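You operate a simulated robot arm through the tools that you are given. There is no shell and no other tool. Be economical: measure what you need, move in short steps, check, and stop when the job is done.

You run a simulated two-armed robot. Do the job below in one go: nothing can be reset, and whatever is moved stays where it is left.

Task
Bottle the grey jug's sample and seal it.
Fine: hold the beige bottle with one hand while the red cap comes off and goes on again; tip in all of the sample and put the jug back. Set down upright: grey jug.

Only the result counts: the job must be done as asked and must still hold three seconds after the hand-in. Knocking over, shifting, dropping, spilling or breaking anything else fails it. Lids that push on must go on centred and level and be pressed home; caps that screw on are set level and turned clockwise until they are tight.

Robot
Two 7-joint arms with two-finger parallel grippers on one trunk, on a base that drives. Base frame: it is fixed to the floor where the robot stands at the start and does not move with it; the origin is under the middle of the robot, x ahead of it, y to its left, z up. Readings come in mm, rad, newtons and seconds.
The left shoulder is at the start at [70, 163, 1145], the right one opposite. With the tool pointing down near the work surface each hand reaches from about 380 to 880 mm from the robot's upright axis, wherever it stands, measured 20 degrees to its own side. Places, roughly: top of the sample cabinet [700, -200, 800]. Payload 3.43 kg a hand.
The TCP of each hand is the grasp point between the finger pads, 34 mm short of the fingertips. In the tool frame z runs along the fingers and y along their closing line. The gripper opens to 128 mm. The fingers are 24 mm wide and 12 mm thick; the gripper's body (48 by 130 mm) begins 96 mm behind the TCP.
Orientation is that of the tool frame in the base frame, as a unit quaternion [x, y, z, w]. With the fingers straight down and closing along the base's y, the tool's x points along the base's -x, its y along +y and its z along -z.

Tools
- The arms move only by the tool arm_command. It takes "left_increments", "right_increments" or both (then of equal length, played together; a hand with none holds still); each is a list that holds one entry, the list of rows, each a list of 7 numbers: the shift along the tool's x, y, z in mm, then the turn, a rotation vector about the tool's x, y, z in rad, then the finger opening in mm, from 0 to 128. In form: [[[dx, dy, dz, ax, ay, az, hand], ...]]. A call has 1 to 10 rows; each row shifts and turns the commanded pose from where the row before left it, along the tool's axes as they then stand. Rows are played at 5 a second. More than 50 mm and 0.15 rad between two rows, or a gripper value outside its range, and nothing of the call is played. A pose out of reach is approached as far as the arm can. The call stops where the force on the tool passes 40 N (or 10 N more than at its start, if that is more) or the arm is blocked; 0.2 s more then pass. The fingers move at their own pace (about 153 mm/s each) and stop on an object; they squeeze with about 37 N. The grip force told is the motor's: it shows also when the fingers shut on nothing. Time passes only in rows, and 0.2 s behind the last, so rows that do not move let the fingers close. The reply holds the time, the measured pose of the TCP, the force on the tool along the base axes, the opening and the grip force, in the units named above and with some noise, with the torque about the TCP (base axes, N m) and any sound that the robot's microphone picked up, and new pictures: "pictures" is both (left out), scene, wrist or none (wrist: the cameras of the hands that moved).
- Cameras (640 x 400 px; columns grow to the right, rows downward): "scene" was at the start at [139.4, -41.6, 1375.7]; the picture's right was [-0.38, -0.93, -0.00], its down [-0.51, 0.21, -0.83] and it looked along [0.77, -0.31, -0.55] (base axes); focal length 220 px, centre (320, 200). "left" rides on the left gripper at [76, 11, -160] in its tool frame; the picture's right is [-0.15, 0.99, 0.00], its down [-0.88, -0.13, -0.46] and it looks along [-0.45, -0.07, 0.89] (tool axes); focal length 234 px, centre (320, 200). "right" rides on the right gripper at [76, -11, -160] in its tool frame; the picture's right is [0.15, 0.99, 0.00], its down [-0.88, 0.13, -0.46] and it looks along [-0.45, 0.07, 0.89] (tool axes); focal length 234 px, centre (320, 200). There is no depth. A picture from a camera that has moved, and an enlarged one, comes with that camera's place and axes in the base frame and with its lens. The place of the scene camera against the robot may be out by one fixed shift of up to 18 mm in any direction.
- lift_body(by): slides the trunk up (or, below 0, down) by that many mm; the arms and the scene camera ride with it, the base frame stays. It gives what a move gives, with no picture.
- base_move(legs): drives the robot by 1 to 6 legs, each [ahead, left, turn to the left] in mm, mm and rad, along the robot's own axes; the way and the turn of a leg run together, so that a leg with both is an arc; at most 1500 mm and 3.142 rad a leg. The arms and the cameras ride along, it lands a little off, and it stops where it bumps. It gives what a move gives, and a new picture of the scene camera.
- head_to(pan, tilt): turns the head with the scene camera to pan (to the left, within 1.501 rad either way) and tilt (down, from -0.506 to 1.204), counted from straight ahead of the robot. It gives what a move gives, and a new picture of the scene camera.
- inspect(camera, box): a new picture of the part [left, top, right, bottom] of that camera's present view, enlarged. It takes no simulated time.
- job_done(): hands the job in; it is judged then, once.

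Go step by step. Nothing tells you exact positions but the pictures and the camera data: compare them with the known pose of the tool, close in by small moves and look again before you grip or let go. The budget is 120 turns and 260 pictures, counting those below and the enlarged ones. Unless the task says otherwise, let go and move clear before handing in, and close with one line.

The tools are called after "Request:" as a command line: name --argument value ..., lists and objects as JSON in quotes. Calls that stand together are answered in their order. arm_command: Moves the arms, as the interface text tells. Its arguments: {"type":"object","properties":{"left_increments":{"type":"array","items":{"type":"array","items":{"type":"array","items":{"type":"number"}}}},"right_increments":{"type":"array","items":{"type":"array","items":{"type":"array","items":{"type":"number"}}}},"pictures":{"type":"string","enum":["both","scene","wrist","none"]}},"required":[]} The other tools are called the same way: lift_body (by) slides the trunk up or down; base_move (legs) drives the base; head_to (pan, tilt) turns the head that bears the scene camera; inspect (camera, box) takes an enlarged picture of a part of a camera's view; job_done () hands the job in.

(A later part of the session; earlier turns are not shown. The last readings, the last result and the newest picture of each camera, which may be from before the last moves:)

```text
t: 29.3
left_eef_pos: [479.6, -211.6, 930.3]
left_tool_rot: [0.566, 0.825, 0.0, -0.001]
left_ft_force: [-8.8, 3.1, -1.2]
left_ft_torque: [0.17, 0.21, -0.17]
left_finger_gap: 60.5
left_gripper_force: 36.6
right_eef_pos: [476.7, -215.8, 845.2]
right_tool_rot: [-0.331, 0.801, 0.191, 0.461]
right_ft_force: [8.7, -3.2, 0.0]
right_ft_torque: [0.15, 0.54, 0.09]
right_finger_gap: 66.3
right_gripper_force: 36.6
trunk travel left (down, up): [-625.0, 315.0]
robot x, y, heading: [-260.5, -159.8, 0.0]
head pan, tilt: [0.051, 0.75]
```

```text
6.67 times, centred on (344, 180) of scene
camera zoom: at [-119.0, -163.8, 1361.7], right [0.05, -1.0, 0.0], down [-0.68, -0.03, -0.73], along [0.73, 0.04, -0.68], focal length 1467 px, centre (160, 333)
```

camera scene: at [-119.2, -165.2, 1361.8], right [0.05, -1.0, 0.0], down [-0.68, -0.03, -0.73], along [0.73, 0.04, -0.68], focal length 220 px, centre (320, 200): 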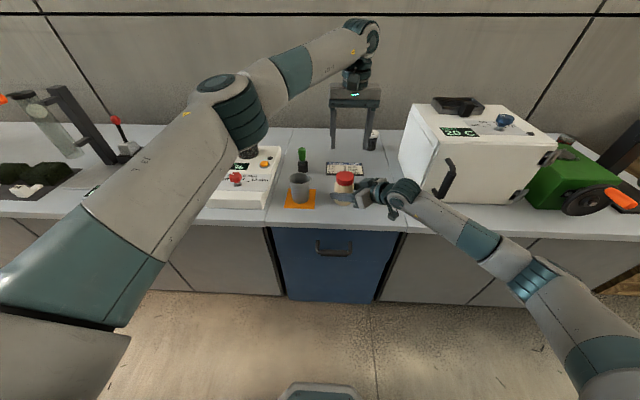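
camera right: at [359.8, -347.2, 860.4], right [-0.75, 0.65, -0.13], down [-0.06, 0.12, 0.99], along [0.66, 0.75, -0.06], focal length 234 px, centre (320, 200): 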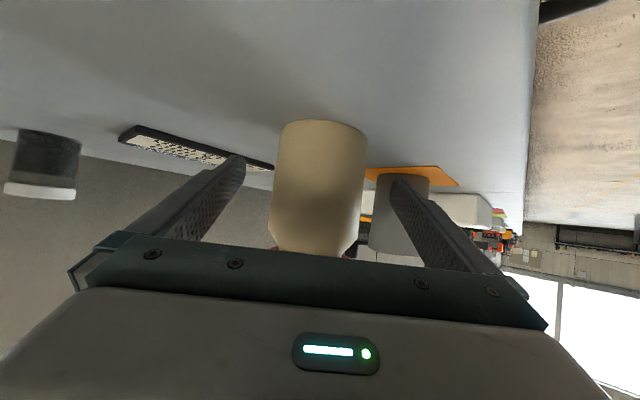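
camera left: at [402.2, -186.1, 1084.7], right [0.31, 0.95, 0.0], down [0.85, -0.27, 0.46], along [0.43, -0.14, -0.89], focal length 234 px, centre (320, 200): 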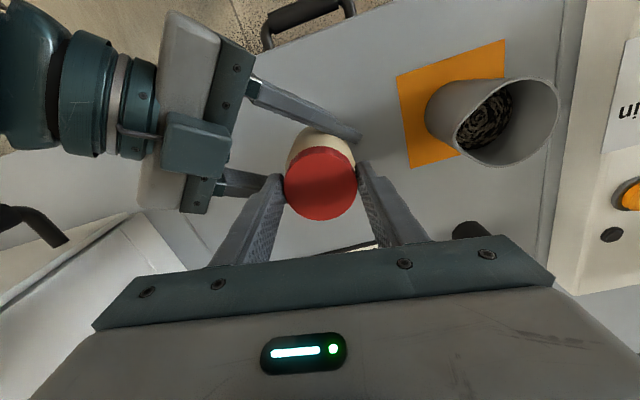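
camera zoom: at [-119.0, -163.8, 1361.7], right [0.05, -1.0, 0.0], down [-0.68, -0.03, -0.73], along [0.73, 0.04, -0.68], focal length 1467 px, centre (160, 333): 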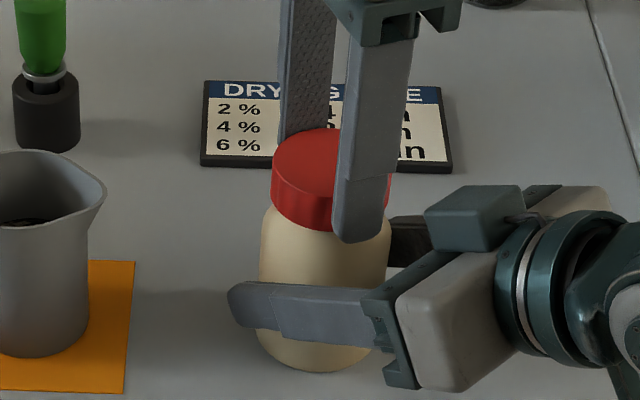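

Request:
arm_command --left_increments '[[[1.0, -1.2, 0, 0, 0, 0, 50], [0, 0, -0.2, 0, 0, -0.15, 50], [0, 0, -0.2, 0, 0, -0.15, 50], [0, 0, -0.2, 0, 0, -0.15, 50], [0, 0, -0.2, 0, 0, -0.15, 50], [0, 0, -0.2, 0, 0, -0.15, 50], [0, 0, -0.2, 0, 0, -0.15, 50], [0, 0, -0.2, 0, 0, -0.15, 50]]]' --pictures "none"

Request:
inspect --camera "scene" --box '[312, 150, 376, 210]'

```text
t: 31.1
left_eef_pos: [479.2, -212.0, 930.4]
left_tool_rot: [0.48, 0.877, 0.0, 0.0]
left_ft_force: [-4.6, -0.1, 0.5]
left_ft_torque: [-0.02, 0.09, -0.01]
left_finger_gap: 60.6
left_gripper_force: 37.3
left hand out of reach, approached as far as the arm can: row 3, 4, 5, 6, 7, 8
right_eef_pos: [475.1, -216.8, 846.7]
right_tool_rot: [-0.332, 0.801, 0.193, 0.46]
right_ft_force: [5.3, -0.6, 0.0]
right_ft_torque: [0.0, 0.24, 0.01]
right_finger_gap: 66.7
right_gripper_force: 37.3
trunk travel left (down, up): [-625.0, 315.0]
robot x, y, heading: [-257.5, -159.0, 0.001]
head pan, tilt: [0.051, 0.75]
```

```text
6.67 times, centred on (344, 180) of scene
camera zoom: at [-119.0, -163.8, 1361.7], right [0.05, -1.0, 0.0], down [-0.68, -0.03, -0.73], along [0.73, 0.04, -0.68], focal length 1467 px, centre (160, 333)
```

zoom: 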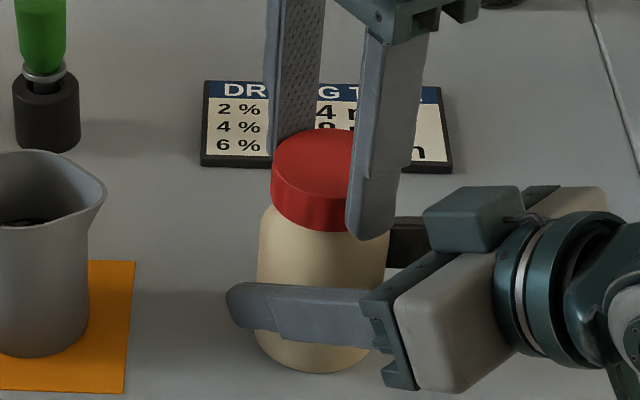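

The wrist limit is reached after about 5.9 rad in total and the cap has risen a little. I'll test a small lift.

Request:
arm_command --left_increments '[[[0, 0, -2, 0, 0, 0, 50], [0, 0, -2, 0, 0, 0, 50]]]' --pictures "none"

Request:
inspect --camera "scene" --box '[312, 150, 376, 210]'

```text
t: 31.7
left_eef_pos: [478.0, -211.5, 936.9]
left_tool_rot: [0.481, 0.877, -0.001, 0.001]
left_ft_force: [-1.4, -0.5, -1.5]
left_ft_torque: [-0.06, 0.03, 0.02]
left_finger_gap: 60.3
left_gripper_force: 37.0
right_eef_pos: [475.4, -215.6, 845.1]
right_tool_rot: [-0.332, 0.8, 0.192, 0.461]
right_ft_force: [2.2, 0.4, 0.1]
right_ft_torque: [-0.08, 0.12, 0.0]
right_finger_gap: 66.6
right_gripper_force: 37.0
trunk travel left (down, up): [-625.0, 315.0]
robot x, y, heading: [-260.2, -160.1, 0.001]
head pan, tilt: [0.051, 0.75]
```

```text
6.67 times, centred on (344, 180) of scene
camera zoom: at [-119.0, -163.8, 1361.7], right [0.05, -1.0, 0.0], down [-0.68, -0.03, -0.73], along [0.73, 0.04, -0.68], focal length 1467 px, centre (160, 333)
```

zoom: 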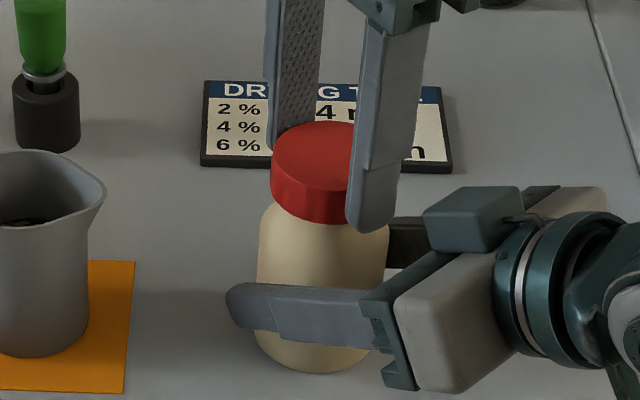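

The cap is free: it lifted with no force. I'll raise it and carry it to a clear spot on the bench near (560,-145).

Request:
arm_command --left_increments '[[[0, 0, -15, 0, 0, 0, 50], [0, 0, -35, 0, 0, 0, 50], [4.1, 35, 0, 0, 0, 0, 50], [4.1, 35, 0, 0, 0, 0, 50], [4.1, 35, 0, 0, 0, 0, 50]]]' --pictures "both"

Request:
inspect --camera "scene" --box '[280, 130, 408, 230]'

```text
t: 32.9
left_eef_pos: [540.3, -140.1, 986.1]
left_tool_rot: [0.482, 0.876, -0.002, 0.0]
left_ft_force: [0.0, 0.8, -0.5]
left_ft_torque: [-0.03, 0.01, 0.01]
left_finger_gap: 60.2
left_gripper_force: 37.1
left hand out of reach, approached as far as the arm can: row 5
right_eef_pos: [475.9, -213.6, 844.7]
right_tool_rot: [-0.332, 0.8, 0.191, 0.461]
right_ft_force: [-0.1, -0.2, 0.7]
right_ft_torque: [-0.02, 0.04, -0.01]
right_finger_gap: 66.5
right_gripper_force: 36.9
trunk travel left (down, up): [-625.0, 315.0]
robot x, y, heading: [-256.0, -159.9, -0.0]
head pan, tilt: [0.051, 0.75]
camera scene: at [-118.7, -161.7, 1361.7], right [0.05, -1.0, 0.0], down [-0.68, -0.04, -0.73], along [0.73, 0.04, -0.68], focal length 220 px, centre (320, 200)
camera left: at [509.4, -70.2, 1145.6], right [0.91, 0.41, 0.0], down [0.36, -0.81, 0.46], along [0.19, -0.42, -0.89], focal length 234 px, centre (320, 200)
```

scene: 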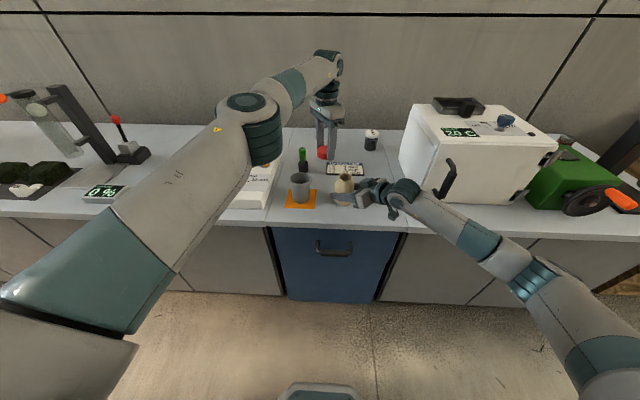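
left: 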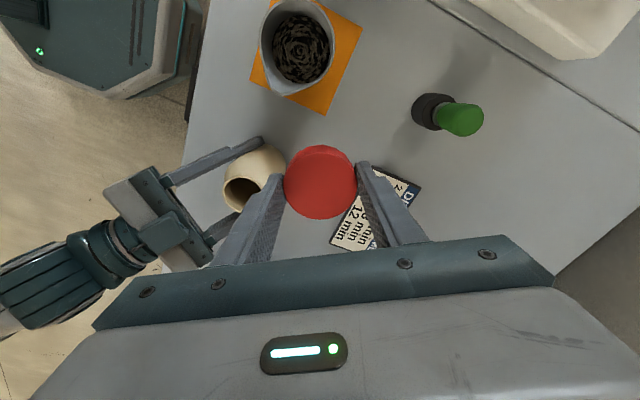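

```text
4.00 times, centred on (344, 180) of scene
camera zoom: at [-118.7, -161.7, 1361.7], right [0.05, -1.0, 0.0], down [-0.68, -0.04, -0.73], along [0.73, 0.04, -0.68], focal length 880 px, centre (224, 280)
```

zoom: 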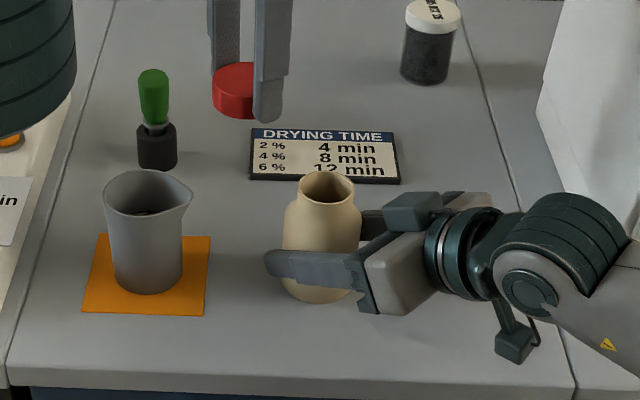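

The cap is off and the bottle's mouth is open. I'll unwind the wrist to mid-range before setting the cap down.

Request:
arm_command --left_increments '[[[0, 0, 0, 0, 0, 0.15, 50], [0, 0, 0, 0, 0, 0.15, 50], [0, 0, 0, 0, 0, 0.15, 50], [0, 0, 0, 0, 0, 0.15, 50], [0, 0, 0, 0, 0, 0.15, 50], [0, 0, 0, 0, 0, 0.15, 50], [0, 0, 0, 0, 0, 0.15, 50], [0, 0, 0, 0, 0, 0.15, 50], [0, 0, 0, 0, 0, 0.15, 50], [0, 0, 0, 0, 0, 0.15, 50]]]' --pictures "none"

Request:
arm_command --left_increments '[[[0, 0, 0, 0, 0, 0.13, 50], [0, 0, 0, 0, 0, 0.13, 50], [0, 0, 0, 0, 0, 0.13, 50], [0, 0, 0, 0, 0, 0.13, 50], [0, 0, 0, 0, 0, 0.13, 50]]]' --pictures "wrist"

```text
t: 35.1
left_eef_pos: [541.7, -145.0, 986.1]
left_tool_rot: [0.95, 0.312, 0.0, 0.0]
left_ft_force: [0.5, -0.4, 0.2]
left_ft_torque: [0.01, 0.0, 0.02]
left_finger_gap: 60.2
left_gripper_force: 36.9
right_eef_pos: [475.7, -215.5, 846.4]
right_tool_rot: [-0.332, 0.8, 0.192, 0.461]
right_ft_force: [-0.5, -0.5, -0.1]
right_ft_torque: [0.0, 0.03, 0.02]
right_finger_gap: 66.6
right_gripper_force: 37.0
trunk travel left (down, up): [-625.0, 315.0]
robot x, y, heading: [-258.3, -162.6, -0.0]
head pan, tilt: [0.051, 0.75]
```

```text
t: 36.3
left_eef_pos: [541.5, -145.2, 987.6]
left_tool_rot: [1.0, -0.008, 0.0, 0.0]
left_ft_force: [-0.6, -0.7, 0.1]
left_ft_torque: [-0.03, -0.03, -0.03]
left_finger_gap: 59.9
left_gripper_force: 37.1
right_eef_pos: [477.0, -214.7, 845.4]
right_tool_rot: [-0.331, 0.801, 0.192, 0.461]
right_ft_force: [-0.1, 0.0, -0.3]
right_ft_torque: [0.0, -0.01, -0.05]
right_finger_gap: 66.8
right_gripper_force: 36.6
trunk travel left (down, up): [-625.0, 315.0]
robot x, y, heading: [-259.6, -162.8, 0.001]
head pan, tilt: [0.051, 0.75]
camera left: at [616.5, -157.9, 1146.3], right [-0.16, -0.99, 0.0], down [-0.88, 0.14, 0.46], along [-0.45, 0.07, -0.89], focal length 234 px, centre (320, 200)
```

left: 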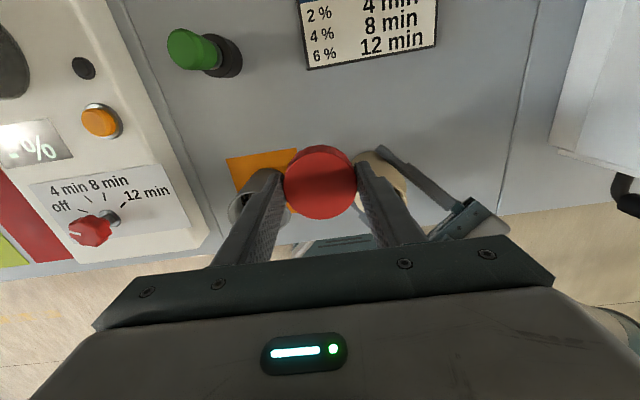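

Request:
arm_command --left_increments '[[[20, -7, 35, 0, 0, 0, 50], [0, 0, 35, 0, 0, 0, 50], [0, 0, 35, 0, 0, 0, 50], [0, 0, 28, 0, 0, 0, 50]]]' --pictures "none"

Request:
inspect --camera "scene" --box '[280, 130, 408, 230]'

```text
t: 37.3
left_eef_pos: [542.9, -137.5, 854.3]
left_tool_rot: [1.0, -0.006, -0.001, 0.0]
left_ft_force: [-0.2, 0.6, 0.1]
left_ft_torque: [-0.01, -0.04, 0.02]
left_finger_gap: 60.1
left_gripper_force: 37.0
left hand out of reach, approached as far as the arm can: row 1
right_eef_pos: [475.8, -215.2, 846.2]
right_tool_rot: [-0.332, 0.8, 0.193, 0.461]
right_ft_force: [0.3, -0.3, -0.4]
right_ft_torque: [-0.02, 0.01, -0.02]
right_finger_gap: 66.5
right_gripper_force: 36.5
trunk travel left (down, up): [-625.0, 315.0]
robot x, y, heading: [-258.3, -160.9, 0.001]
head pan, tilt: [0.051, 0.75]
```

```text
4.00 times, centred on (344, 180) of scene
camera zoom: at [-118.7, -163.8, 1361.7], right [0.05, -1.0, 0.0], down [-0.68, -0.03, -0.73], along [0.73, 0.04, -0.68], focal length 880 px, centre (224, 280)
```

zoom: 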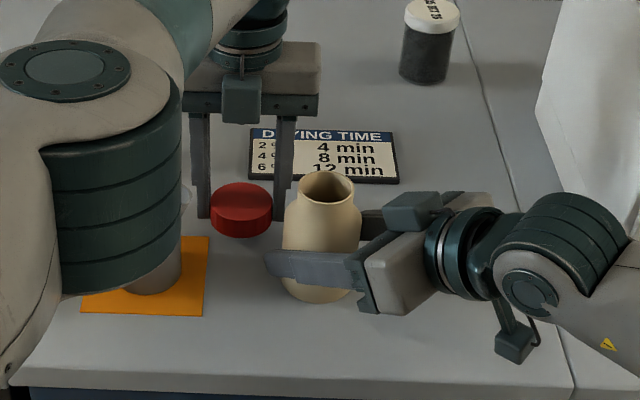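

Request:
inspect --camera "right" --box '[0, 0, 640, 400]'

```text
1.00 times, centred on (320, 200) of right (not enlarged: the box is as wide or as high as the picture)
camera zoom: at [359.1, -348.1, 860.7], right [-0.75, 0.65, -0.13], down [-0.06, 0.12, 0.99], along [0.66, 0.75, -0.06], focal length 234 px, centre (320, 200)
```

zoom: 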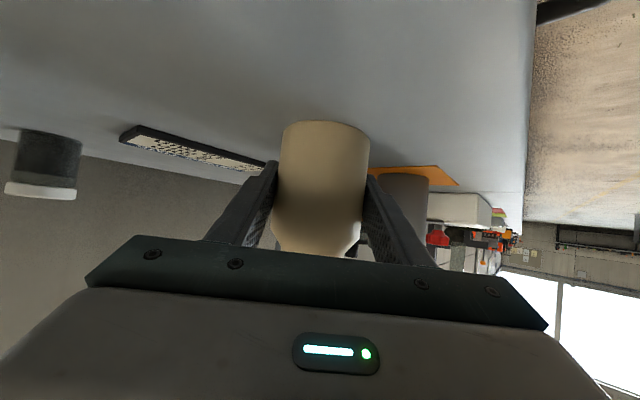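

The elbow is well above the jug, and the cap is over a clear spot near (543,-137). Lowering it gently.

Request:
arm_command --left_increments '[[[0, 0, 4, 0, 0, 0, 50], [0, 0, 4, 0, 0, 0, 50], [0, 0, 3, 0, 0, 0, 50], [0, 0, 2, 0, 0, 0, 50]]]' --pictures "none"

Request:
inspect --camera "scene" --box '[300, 150, 364, 200]'

```text
t: 38.3
left_eef_pos: [543.6, -139.4, 842.0]
left_tool_rot: [1.0, -0.006, 0.001, -0.001]
left_ft_force: [0.6, -0.7, 0.3]
left_ft_torque: [0.0, -0.02, -0.01]
left_finger_gap: 59.7
left_gripper_force: 37.2
right_eef_pos: [476.3, -215.2, 845.7]
right_tool_rot: [-0.332, 0.8, 0.192, 0.461]
right_ft_force: [-0.1, -0.7, 0.5]
right_ft_torque: [0.0, -0.02, 0.0]
right_finger_gap: 66.5
right_gripper_force: 37.1
trunk travel left (down, up): [-625.0, 315.0]
robot x, y, heading: [-260.6, -161.2, -0.001]
head pan, tilt: [0.051, 0.75]
```

```text
8.00 times, centred on (332, 175) of scene
camera zoom: at [-119.0, -163.9, 1361.7], right [0.05, -1.0, 0.0], down [-0.68, -0.03, -0.73], along [0.73, 0.04, -0.68], focal length 1760 px, centre (224, 400)
```

zoom: 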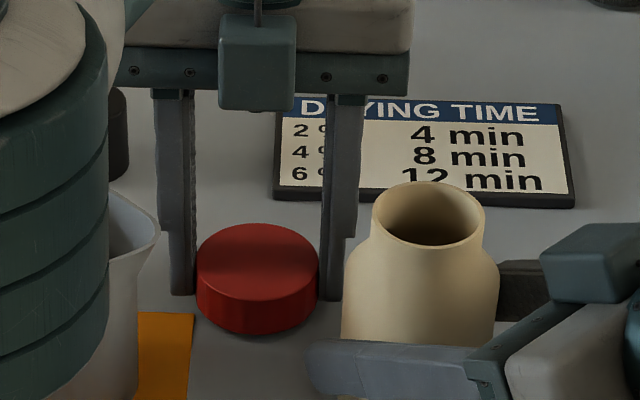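

Request:
arm_command --left_increments '[[[0, 0, 1.5, 0, 0, 0, 50], [0, 0, 1.5, 0, 0, 0, 50], [0, 0, 1.5, 0, 0, 0, 50]]]' --pictures "none"

```text
t: 39.1
left_eef_pos: [544.2, -138.4, 838.0]
left_tool_rot: [1.0, -0.005, 0.0, 0.001]
left_ft_force: [0.0, 0.1, -0.2]
left_ft_torque: [-0.02, 0.01, -0.02]
left_finger_gap: 59.9
left_gripper_force: 37.4
right_eef_pos: [475.5, -214.6, 845.2]
right_tool_rot: [-0.331, 0.8, 0.191, 0.462]
right_ft_force: [0.3, 0.9, 0.6]
right_ft_torque: [-0.02, 0.01, -0.03]
right_finger_gap: 66.6
right_gripper_force: 36.9
trunk travel left (down, up): [-625.0, 315.0]
robot x, y, heading: [-260.8, -159.7, 0.005]
head pan, tilt: [0.051, 0.75]
```

Request:
arm_command --left_increments '[[[0, 0, 1.5, 0, 0, 0, 50], [0, 0, 1.5, 0, 0, 0, 50], [0, 0, 1, 0, 0, 0, 50]]]' --pictures "none"

Request:
inspect --camera "scene" --box '[300, 150, 364, 200]'

```text
t: 39.9
left_eef_pos: [543.7, -138.6, 834.9]
left_tool_rot: [1.0, -0.006, 0.001, 0.0]
left_ft_force: [0.4, 0.4, 4.8]
left_ft_torque: [-0.01, 0.1, 0.0]
left_finger_gap: 59.7
left_gripper_force: 36.9
right_eef_pos: [475.9, -214.8, 845.6]
right_tool_rot: [-0.332, 0.8, 0.193, 0.462]
right_ft_force: [0.0, -0.1, -0.2]
right_ft_torque: [-0.01, -0.02, 0.0]
right_finger_gap: 66.6
right_gripper_force: 37.2
trunk travel left (down, up): [-625.0, 315.0]
robot x, y, heading: [-257.0, -158.4, -0.001]
head pan, tilt: [0.051, 0.75]
```

```text
8.00 times, centred on (332, 175) of scene
camera zoom: at [-119.7, -163.5, 1361.9], right [0.05, -1.0, 0.0], down [-0.68, -0.03, -0.73], along [0.73, 0.04, -0.68], focal length 1760 px, centre (224, 400)
```

zoom: 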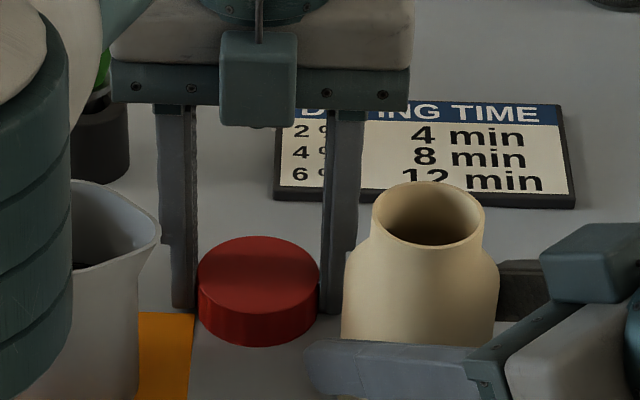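

The cap touches the bench (4.8 N). Releasing it and rising.

Request:
arm_command --left_increments '[[[0, 0, -0.7, 0, 0, 0, 64], [0, 0, 0, 0, 0, 0, 76], [0, 0, -5, 0, 0, 0, 76], [0, 0, -30, 0, 0, 0, 76], [0, 0, -45, 0, 0, 0, 90], [0, 0, -45, 0, 0, 0, 128], [0, 0, -45, 0, 0, 0, 128]]]' --pictures "wrist"

Request:
inspect --camera "scene" --box '[280, 130, 408, 230]'

```text
t: 41.5
left_eef_pos: [540.3, -136.4, 1005.7]
left_tool_rot: [1.0, -0.006, 0.001, 0.001]
left_ft_force: [0.3, -0.6, 0.4]
left_ft_torque: [-0.02, 0.01, 0.0]
left_finger_gap: 127.9
left_gripper_force: 0.0
right_eef_pos: [474.8, -214.4, 847.2]
right_tool_rot: [-0.333, 0.8, 0.191, 0.461]
right_ft_force: [1.0, 0.2, -0.2]
right_ft_torque: [-0.01, -0.03, -0.03]
right_finger_gap: 66.4
right_gripper_force: 37.3
trunk travel left (down, up): [-625.0, 315.0]
robot x, y, heading: [-261.2, -159.1, -0.001]
head pan, tilt: [0.051, 0.75]
camera left: at [615.8, -149.9, 1165.1], right [-0.16, -0.99, 0.0], down [-0.88, 0.14, 0.45], along [-0.45, 0.07, -0.89], focal length 234 px, centre (320, 200)
```

left: 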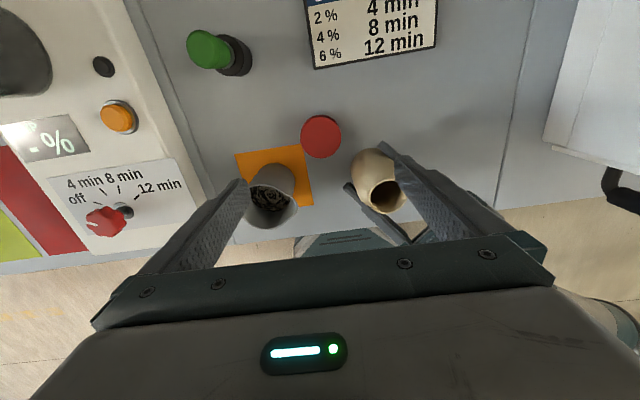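

```text
4.00 times, centred on (344, 180) of scene
camera zoom: at [-119.7, -162.3, 1361.7], right [0.05, -1.0, 0.0], down [-0.68, -0.04, -0.73], along [0.73, 0.04, -0.68], focal length 880 px, centre (224, 280)
```

zoom: 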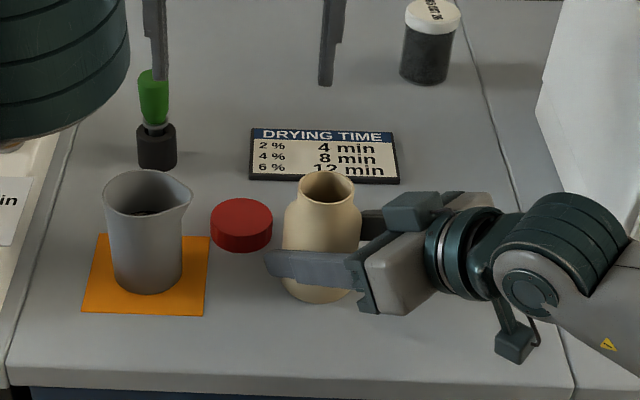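

The cap sits flat near (543,-138). Now I'll bring the left hand round to a level grip on the jug from the front left with the camera on top: retreat, yaw, then pitch.

Request:
arm_command --left_increments '[[[-28, -27, -2, 0, 0, 0, 110], [-28, -27, -2, 0, 0, 0, 110], [-28, -27, -2, 0, 0, 0, 110], [-28, -27, -2, 0, 0, 0, 110], [-28, -27, -2, 0, 0, 0, 110], [0, 0, 0, 0, 0, 0.117, 110], [0, 0, 0, 0, 0, 0.117, 110], [0, 0, 0, 0, 0, 0.117, 110]]]' --pictures "none"

Request:
arm_command --left_increments '[[[0, 0, 0, 0, 0.1396, 0, 110], [0, 0, 0, 0, 0.1396, 0, 110], [0, 0, 0, 0, 0.1396, 0, 110], [0, 0, 0, 0, 0.1396, 0, 110], [0, 0, 0, 0, 0.1396, 0, 110], [0, 0, 0, 0, 0.1396, 0, 110], [0, 0, 0, 0, 0.1396, 0, 110], [0, 0, 0, 0, 0.1396, 0, 110], [0, 0, 0, 0, 0.1396, 0, 110], [0, 0, 0, 0, 0.1396, 0, 110]]]' --pictures "both"

```text
t: 43.3
left_eef_pos: [557.3, -45.9, 1035.1]
left_tool_rot: [0.984, -0.181, 0.0, 0.0]
left_ft_force: [-0.2, 1.1, 0.3]
left_ft_torque: [0.02, 0.0, 0.02]
left_finger_gap: 110.1
left_gripper_force: 0.1
left hand out of reach, approached as far as the arm can: row 1, 2, 3, 4, 5
right_eef_pos: [475.6, -214.2, 845.9]
right_tool_rot: [-0.332, 0.8, 0.192, 0.461]
right_ft_force: [0.5, -0.9, -0.1]
right_ft_torque: [0.01, 0.01, 0.0]
right_finger_gap: 66.6
right_gripper_force: 37.1
trunk travel left (down, up): [-625.0, 315.0]
robot x, y, heading: [-260.4, -159.9, -0.003]
head pan, tilt: [0.051, 0.75]
```

```text
t: 45.5
left_eef_pos: [719.8, -64.6, 1059.6]
left_tool_rot: [0.776, -0.14, 0.605, 0.114]
left_ft_force: [-0.4, 1.0, 0.1]
left_ft_torque: [-0.04, -0.01, -0.09]
left_finger_gap: 110.0
left_gripper_force: 0.0
left hand out of reach, approached as far as the arm can: row 1, 2, 3, 4, 5, 6, 7
right_eef_pos: [474.7, -213.3, 845.2]
right_tool_rot: [-0.332, 0.801, 0.191, 0.46]
right_ft_force: [0.3, 0.6, -0.3]
right_ft_torque: [-0.01, 0.0, -0.04]
right_finger_gap: 66.7
right_gripper_force: 37.4
trunk travel left (down, up): [-625.0, 315.0]
robot x, y, heading: [-260.4, -158.1, 0.007]
head pan, tilt: [0.051, 0.75]
camera scene: at [-118.1, -159.9, 1361.7], right [0.05, -1.0, 0.0], down [-0.68, -0.04, -0.73], along [0.73, 0.04, -0.68], focal length 220 px, centre (320, 200)
camera left: at [588.0, -27.7, 1172.0], right [-0.38, -0.91, -0.14], down [-0.57, 0.35, -0.74], along [0.73, -0.21, -0.65], focal length 234 px, centre (320, 200)
```

scene: 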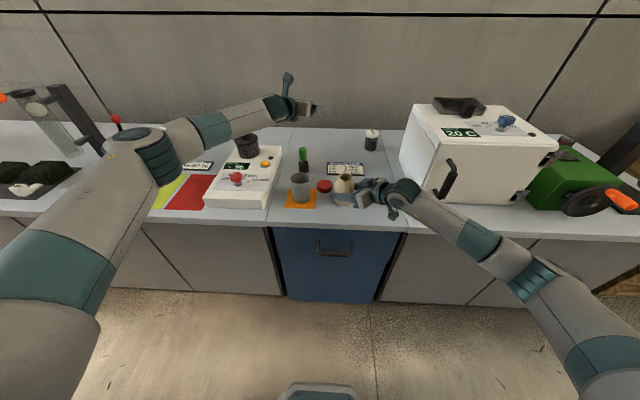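
left: 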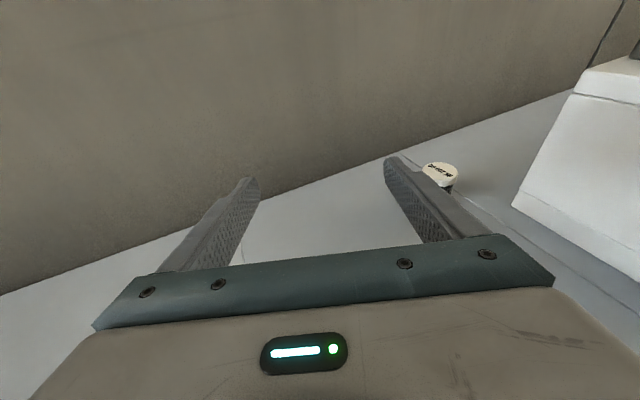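

The arm could only pitch farther out, at (720,-65,1060), but the orientation is right. I'll try bringing it back level at height.

Request:
arm_command --left_increments '[[[-18.3, 9.2, -42, 0, 0, 0, 110], [-18.3, 9.2, -42, 0, 0, 0, 110], [-18.3, 9.2, -42, 0, 0, 0, 110], [-18.3, 9.2, -42, 0, 0, 0, 110], [-18.3, 9.2, -42, 0, 0, 0, 110], [-18.3, 9.2, -42, 0, 0, 0, 110]]]' --pictures "scene"

```text
t: 46.9
left_eef_pos: [446.3, -20.8, 1015.2]
left_tool_rot: [0.776, -0.141, 0.605, 0.11]
left_ft_force: [-0.1, -0.3, -0.4]
left_ft_torque: [-0.02, 0.01, 0.0]
left_finger_gap: 110.1
left_gripper_force: 0.1
right_eef_pos: [476.0, -214.6, 846.2]
right_tool_rot: [-0.331, 0.8, 0.192, 0.462]
right_ft_force: [0.5, 0.0, -0.5]
right_ft_torque: [-0.02, 0.0, -0.03]
right_finger_gap: 66.9
right_gripper_force: 36.7
trunk travel left (down, up): [-625.0, 315.0]
robot x, y, heading: [-257.5, -158.8, -0.004]
head pan, tilt: [0.051, 0.75]
camera scene: at [-120.1, -163.2, 1361.9], right [0.05, -1.0, 0.0], down [-0.68, -0.03, -0.73], along [0.73, 0.04, -0.68], focal length 220 px, centre (320, 200)
```

scene: 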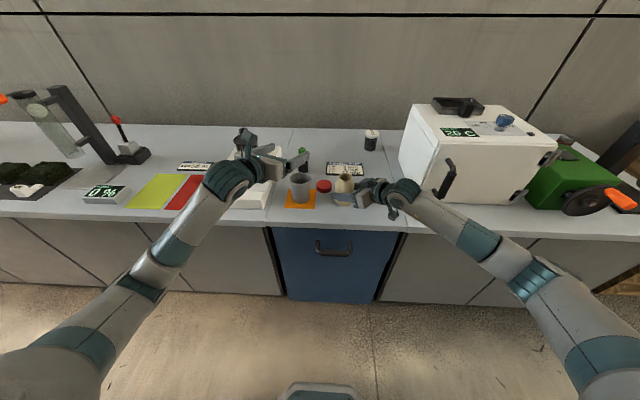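

That worked and the hand is now well posed. I'll lower it to the pre-grasp in front of the jug and look.

Request:
arm_command --left_increments '[[[-37.6, 4.1, -13.2, 0, 0, 0, 110], [-37.6, 4.1, -13.2, 0, 0, 0, 110], [-37.6, 4.1, -13.2, 0, 0, 0, 110], [-37.6, 4.1, -13.2, 0, 0, 0, 110]]]' --pictures "wrist"

Request:
inspect --camera "scene" --box '[236, 150, 364, 230]'

Request:
inspect --camera "left" --box '[220, 60, 420, 200]'

```text
t: 47.9
left_eef_pos: [355.0, -11.0, 881.5]
left_tool_rot: [0.776, -0.141, 0.605, 0.11]
left_ft_force: [0.4, -0.3, 0.3]
left_ft_torque: [0.02, 0.01, -0.02]
left_finger_gap: 109.8
left_gripper_force: 0.1
right_eef_pos: [474.4, -215.6, 845.9]
right_tool_rot: [-0.332, 0.8, 0.192, 0.461]
right_ft_force: [0.0, -0.5, -0.7]
right_ft_torque: [-0.01, 0.0, -0.03]
right_finger_gap: 66.4
right_gripper_force: 36.6
trunk travel left (down, up): [-625.0, 315.0]
robot x, y, heading: [-258.4, -160.2, 0.002]
head pan, tilt: [0.051, 0.75]
camera left: at [222.6, 26.5, 994.0], right [-0.38, -0.91, -0.14], down [-0.57, 0.35, -0.74], along [0.73, -0.2, -0.65], focal length 234 px, centre (320, 200)
```

left: 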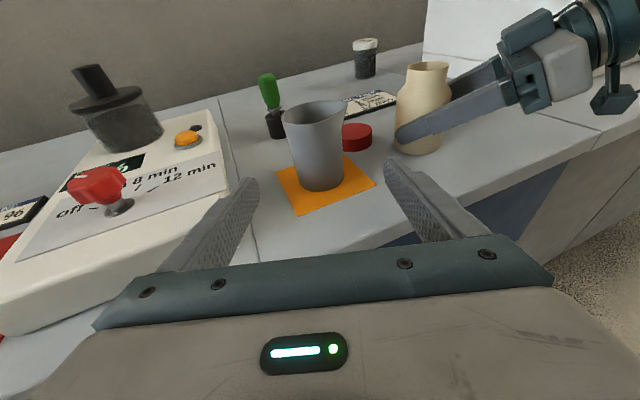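

```text
5.00 times, centred on (300, 190) of scene
camera zoom: at [-119.9, -164.1, 1361.9], right [0.05, -1.0, 0.0], down [-0.68, -0.03, -0.73], along [0.73, 0.04, -0.68], focal length 1100 px, centre (420, 250)
```

zoom: 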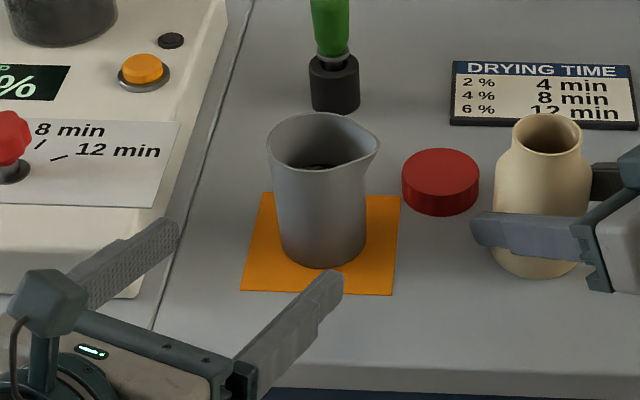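

```text
2.86 times, centred on (320, 130) of left
camera zoom: at [222.6, 26.5, 994.0], right [-0.38, -0.91, -0.14], down [-0.57, 0.35, -0.74], along [0.73, -0.2, -0.65], focal length 669 px, centre (320, 400)
```

zoom: 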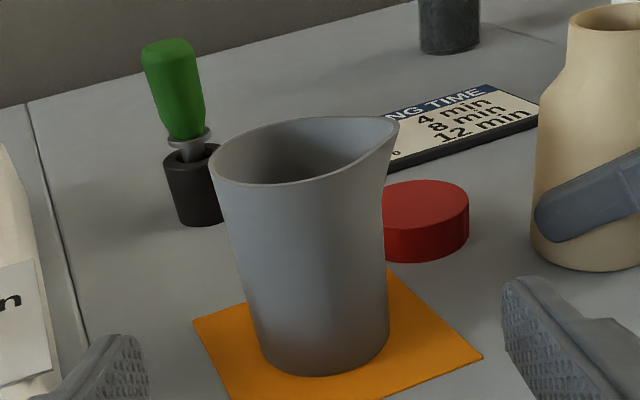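

The jug axis sits about 4 mm off the finger centre line, so I'll correct that while sliding in around the jug.

Request:
arm_command --left_increments '[[[0.1, -3.6, 20, 0, 0, 0, 110], [0.1, 0, 37, 0, 0, 0, 110], [0.1, 0, 38, 0, 0, 0, 110], [0.1, 0, 37, 0, 0, 0, 110]]]' --pictures "wrist"

Request:
inspect --camera "scene" --box '[236, 150, 364, 230]'

```text
t: 48.9
left_eef_pos: [476.0, -49.7, 850.2]
left_tool_rot: [0.776, -0.141, 0.604, 0.11]
left_ft_force: [-0.9, -0.8, -0.1]
left_ft_torque: [0.01, -0.03, -0.03]
left_finger_gap: 110.0
left_gripper_force: 0.0
right_eef_pos: [475.7, -215.8, 845.5]
right_tool_rot: [-0.331, 0.8, 0.192, 0.462]
right_ft_force: [0.0, -1.4, -0.4]
right_ft_torque: [0.0, 0.0, 0.0]
right_finger_gap: 66.6
right_gripper_force: 37.0
trunk travel left (down, up): [-625.0, 315.0]
robot x, y, heading: [-256.8, -159.5, -0.002]
head pan, tilt: [0.051, 0.75]
camera left: at [344.6, -13.4, 963.3], right [-0.38, -0.91, -0.14], down [-0.57, 0.35, -0.74], along [0.73, -0.2, -0.66], focal length 234 px, centre (320, 200)
```

left: 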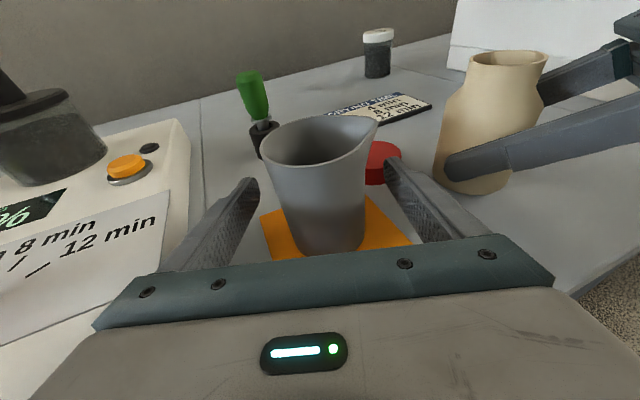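

```text
5.00 times, centred on (300, 190) of scene
camera zoom: at [-118.5, -164.1, 1361.7], right [0.05, -1.0, 0.0], down [-0.68, -0.03, -0.73], along [0.73, 0.04, -0.68], focal length 1100 px, centre (420, 250)
```

zoom: 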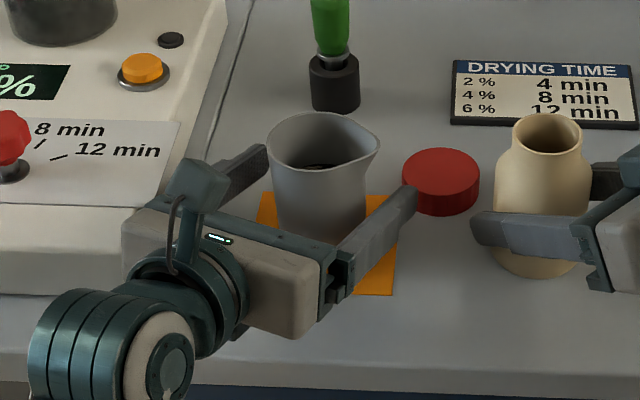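

The jug is centred between the fingers. Closing.

Request:
arm_command --left_increments '[[[0, 0, 0, 0, 0, 0, 80], [0, 0, 0, 0, 0, 0, 60], [0, 0, 0, 0, 0, 0, 40], [0, 0, 0, 0, 0, 0, 40]]]' --pictures "wrist"

Request:
inspect --camera "scene" --box '[236, 150, 364, 230]'

```text
t: 49.9
left_eef_pos: [476.7, -50.7, 851.6]
left_tool_rot: [0.776, -0.142, 0.604, 0.111]
left_ft_force: [1.3, 0.1, 0.0]
left_ft_torque: [0.05, -0.07, -0.04]
left_finger_gap: 65.5
left_gripper_force: 36.9
right_eef_pos: [475.6, -215.3, 845.1]
right_tool_rot: [-0.332, 0.8, 0.193, 0.461]
right_ft_force: [-0.8, -0.2, 0.3]
right_ft_torque: [0.02, 0.0, 0.03]
right_finger_gap: 66.6
right_gripper_force: 37.2
trunk travel left (down, up): [-625.0, 315.0]
robot x, y, heading: [-258.4, -161.0, -0.001]
head pan, tilt: [0.051, 0.75]
camera left: at [344.0, -13.4, 964.0], right [-0.38, -0.91, -0.14], down [-0.57, 0.35, -0.74], along [0.73, -0.21, -0.65], focal length 234 px, centre (320, 200)
```

left: 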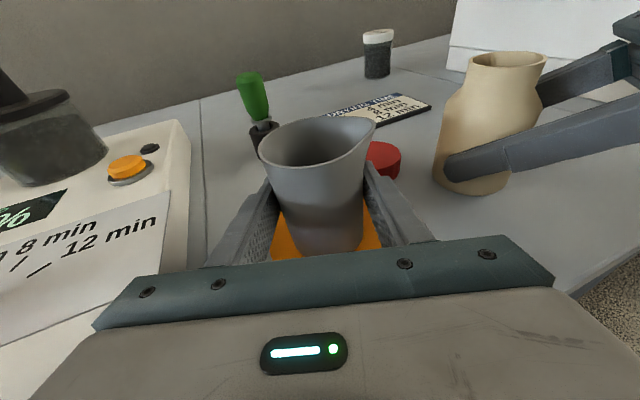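

```text
5.00 times, centred on (300, 190) of scene
camera zoom: at [-119.1, -163.8, 1361.7], right [0.05, -1.0, 0.0], down [-0.68, -0.03, -0.73], along [0.73, 0.04, -0.68], focal length 1100 px, centre (420, 250)
```

zoom: 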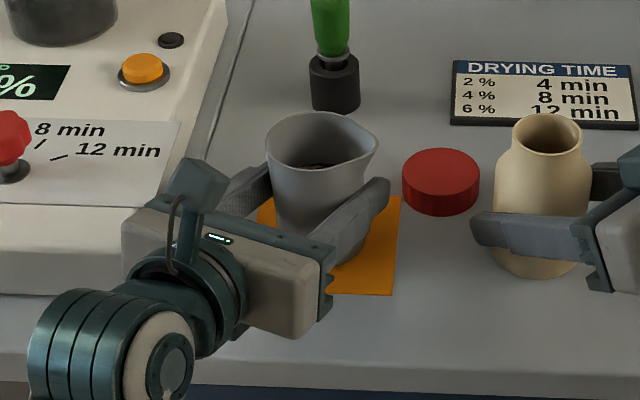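

The jug is held (65.5 mm). Lifting straight up 99 mm.

Request:
arm_command --left_increments '[[[16, 0.1, -4, 0, 0, 0, 40], [26.7, 0.2, -6.7, 0, 0, 0, 40], [26.7, 0.2, -6.7, 0, 0, 0, 40], [26.7, 0.3, -6.6, 0, 0, 0, 40]]]' --pictures "scene"

```text
t: 50.9
left_eef_pos: [478.0, -51.6, 936.7]
left_tool_rot: [0.776, -0.142, 0.604, 0.112]
left_ft_force: [-0.4, -0.6, -0.5]
left_ft_torque: [-0.03, 0.01, -0.03]
left_finger_gap: 65.3
left_gripper_force: 36.8
left hand out of reach, approached as far as the arm can: row 4
right_eef_pos: [474.8, -214.7, 845.0]
right_tool_rot: [-0.332, 0.801, 0.192, 0.46]
right_ft_force: [0.6, 0.0, -0.5]
right_ft_torque: [-0.03, 0.0, 0.02]
right_finger_gap: 66.5
right_gripper_force: 36.8
trunk travel left (down, up): [-625.0, 315.0]
robot x, y, heading: [-257.3, -158.8, 0.007]
head pan, tilt: [0.051, 0.75]
camera scene: at [-118.9, -163.2, 1361.7], right [0.05, -1.0, 0.0], down [-0.68, -0.03, -0.73], along [0.73, 0.04, -0.68], focal length 220 px, centre (320, 200)
```

scene: 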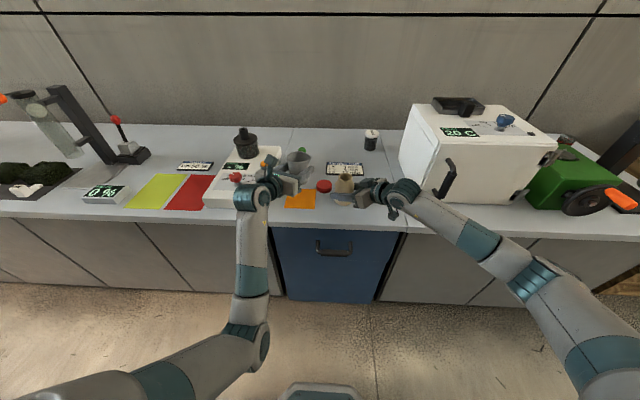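

The arm reached its limit at z≈937. I'll start moving towards the bottle while tilting gently, and check the reach.

Request:
arm_command --left_increments '[[[0.1, 17.4, 6.8, 0.0275, -0.0426, 0.1088, 40], [2.3, 17.4, 6.3, 0.0275, -0.0426, 0.1088, 40], [4.4, 17.2, 5.6, 0.0275, -0.0426, 0.1088, 40]]]' --pictures "none"

Request:
inspect --camera "scene" --box '[236, 130, 396, 230]'

```text
t: 51.4
left_eef_pos: [480.5, 55.7, 895.7]
left_tool_rot: [0.778, -0.222, 0.587, -0.03]
left_ft_force: [0.0, 0.8, -0.7]
left_ft_torque: [0.01, 0.13, -0.02]
left_finger_gap: 65.3
left_gripper_force: 36.7
left hand out of reach, approached as far as the arm can: row 1, 2
right_eef_pos: [473.9, -212.8, 846.6]
right_tool_rot: [-0.332, 0.8, 0.192, 0.46]
right_ft_force: [0.3, 0.2, 0.3]
right_ft_torque: [-0.03, 0.03, 0.01]
right_finger_gap: 66.7
right_gripper_force: 36.7
trunk travel left (down, up): [-625.0, 315.0]
robot x, y, heading: [-260.1, -157.8, 0.002]
head pan, tilt: [0.051, 0.75]
stopped in row 2 (left hand): the arm was blocked; the commanded pose is now the measured one
```

```text
4.00 times, centred on (316, 180) of scene
camera zoom: at [-119.7, -162.9, 1361.8], right [0.05, -1.0, 0.0], down [-0.68, -0.04, -0.73], along [0.73, 0.04, -0.68], focal length 880 px, centre (336, 280)
```

zoom: 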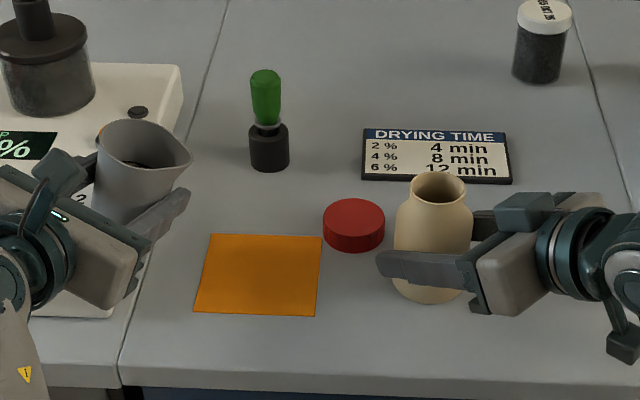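

The arm swung the wrong way, towards the meter, and was blocked. I need a careful look before moving again.

Request:
inspect --camera "scene" --box '[180, 120, 320, 230]'

Request:
inspect --camera "left" --box '[0, 0, 640, 400]'

Request:
inspect --camera "scene" --box '[0, 0, 640, 400]'

```text
3.64 times, centred on (250, 175) of scene
camera zoom: at [-119.7, -162.9, 1361.8], right [0.05, -1.0, 0.0], down [-0.68, -0.04, -0.73], along [0.73, 0.04, -0.68], focal length 800 px, centre (574, 291)
```

zoom: 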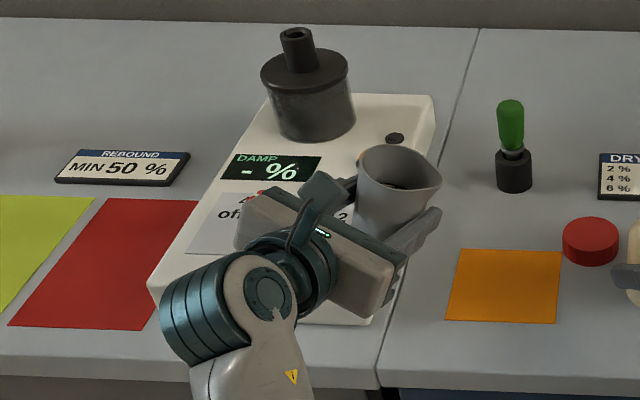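

```text
1.00 times, centred on (320, 200) of left (not enlarged: the box is as wide or as high as the picture)
camera zoom: at [343.9, 50.0, 1009.2], right [-0.34, -0.83, -0.44], down [-0.57, 0.55, -0.61], along [0.75, 0.04, -0.66], focal length 234 px, centre (320, 200)
```

zoom: 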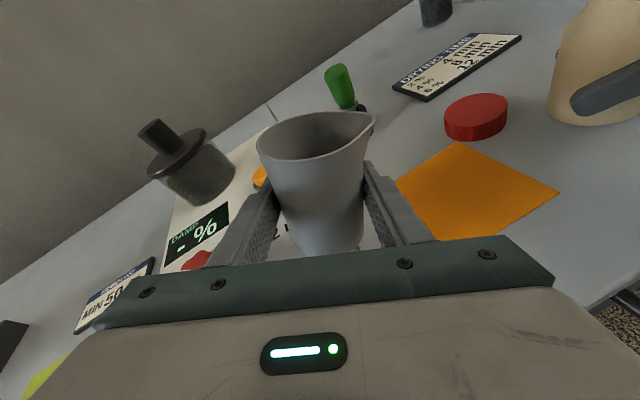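

```text
1.00 times, centred on (320, 200) of scene (not enlarged: the box is as wide or as high as the picture)
camera zoom: at [-119.7, -162.9, 1361.8], right [0.05, -1.0, 0.0], down [-0.68, -0.04, -0.73], along [0.73, 0.04, -0.68], focal length 220 px, centre (320, 200)
```

zoom: 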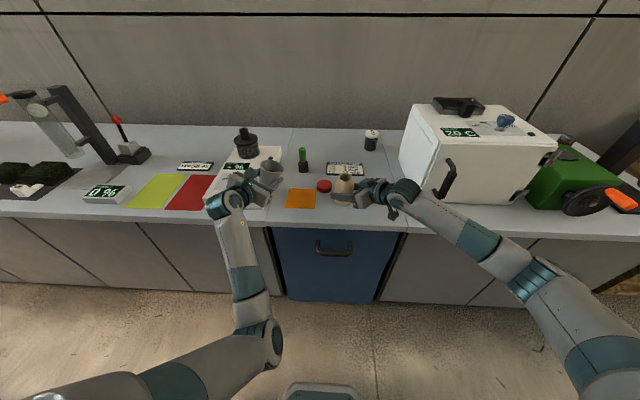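

Nothing looks touched, but the left elbow has folded under the shoulder. I'll let the (standing) bottle go for the pour, pull the right hand back, and give the arms more room by backing the base.

Request:
arm_command --right_increments '[[[0, 0, 0, 0, 0, 0, 80], [0, 0, 0, 0, 0, 0, 120], [0, 0, 0, 0, 0, 0, 120], [0, 0, -30, 0, 0, 0, 120], [0, 0, -45, 0, 0, 0, 120], [0, 0, -45, 0, 0, 0, 120], [0, 0, -45, 0, 0, 0, 120]]]' --pictures "none"

Request:
inspect --camera "scene" --box '[236, 130, 396, 230]'

```text
t: 53.0
left_eef_pos: [479.8, 56.1, 893.5]
left_tool_rot: [0.778, -0.222, 0.586, -0.031]
left_ft_force: [-2.1, -1.4, 3.5]
left_ft_torque: [-0.03, 0.11, 0.01]
left_finger_gap: 65.1
left_gripper_force: 37.2
right_eef_pos: [373.1, -315.1, 926.9]
right_tool_rot: [-0.332, 0.799, 0.193, 0.462]
right_ft_force: [-1.1, 0.6, 0.3]
right_ft_torque: [0.05, 0.01, 0.0]
right_finger_gap: 120.4
right_gripper_force: 0.0
trunk travel left (down, up): [-625.0, 315.0]
robot x, y, heading: [-260.1, -159.0, -0.002]
head pan, tilt: [0.051, 0.75]
```

```text
4.00 times, centred on (316, 180) of scene
camera zoom: at [-120.6, -164.4, 1361.8], right [0.05, -1.0, 0.0], down [-0.68, -0.03, -0.73], along [0.73, 0.04, -0.68], focal length 880 px, centre (336, 280)
```

zoom: 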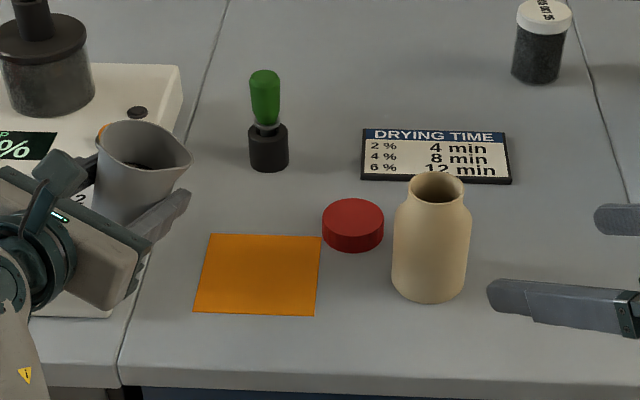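

The left hand reads about 3.5 N upward, so the jug may be just touching the meter top. I'll raise it a little first.

Request:
arm_command --left_increments '[[[4.5, -1.5, -1.5, 0, 0, 0, 40], [9, -3.1, -3.1, 0, 0, 0, 40]]]' --pictures "none"

Request:
inspect --camera "scene" --box '[200, 130, 320, 220]'

```text
t: 53.6
left_eef_pos: [478.5, 54.0, 907.6]
left_tool_rot: [0.779, -0.224, 0.585, -0.028]
left_ft_force: [0.7, 0.4, -1.2]
left_ft_torque: [0.0, -0.01, 0.01]
left_finger_gap: 65.0
left_gripper_force: 37.4
right_eef_pos: [374.2, -314.2, 927.1]
right_tool_rot: [-0.332, 0.801, 0.192, 0.46]
right_ft_force: [-0.7, -0.2, 0.0]
right_ft_torque: [-0.02, -0.02, 0.0]
right_finger_gap: 120.3
right_gripper_force: 0.0
trunk travel left (down, up): [-625.0, 315.0]
robot x, y, heading: [-259.2, -161.2, 0.002]
head pan, tilt: [0.051, 0.75]
```

```text
4.44 times, centred on (260, 175) of scene
camera zoom: at [-118.9, -163.0, 1361.7], right [0.05, -1.0, 0.0], down [-0.68, -0.04, -0.73], along [0.73, 0.04, -0.68], focal length 978 px, centre (587, 311)
```

zoom: 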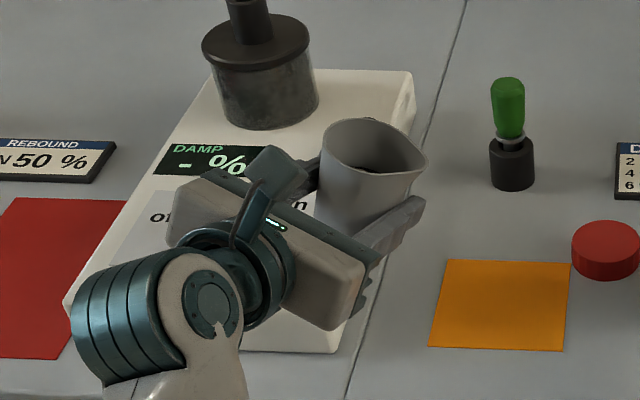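

It follows now. I'll try small steps towards -y at this orientation.

Request:
arm_command --left_increments '[[[12.1, 16.5, 2.7, 0, 0, 0, 40], [12.1, 16.5, 2.7, 0, 0, 0, 40]]]' --pictures "scene"

```text
t: 54.2
left_eef_pos: [479.3, 53.0, 908.8]
left_tool_rot: [0.779, -0.222, 0.586, -0.03]
left_ft_force: [-0.7, 0.0, -1.2]
left_ft_torque: [-0.03, -0.02, -0.01]
left_finger_gap: 65.2
left_gripper_force: 37.7
left hand out of reach, approached as far as the arm can: row 1, 2
right_eef_pos: [372.7, -314.7, 927.0]
right_tool_rot: [-0.333, 0.8, 0.193, 0.461]
right_ft_force: [0.3, -0.4, 0.3]
right_ft_torque: [0.0, 0.02, -0.01]
right_finger_gap: 120.3
right_gripper_force: 0.0
trunk travel left (down, up): [-625.0, 315.0]
robot x, y, heading: [-257.9, -158.6, 0.002]
head pan, tilt: [0.051, 0.75]
camera scene: at [-119.0, -163.9, 1361.7], right [0.05, -1.0, 0.0], down [-0.68, -0.03, -0.73], along [0.73, 0.04, -0.68], focal length 220 px, centre (320, 200)
```

scene: 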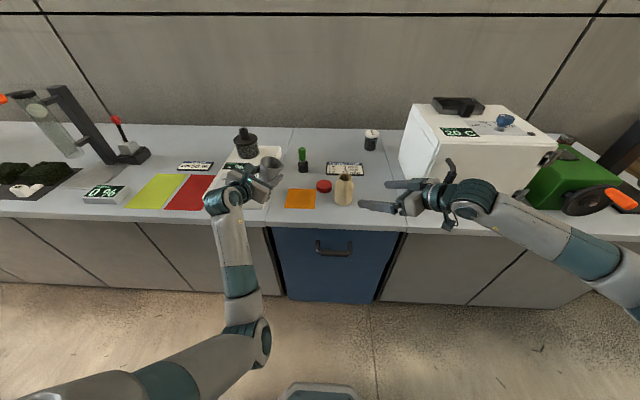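

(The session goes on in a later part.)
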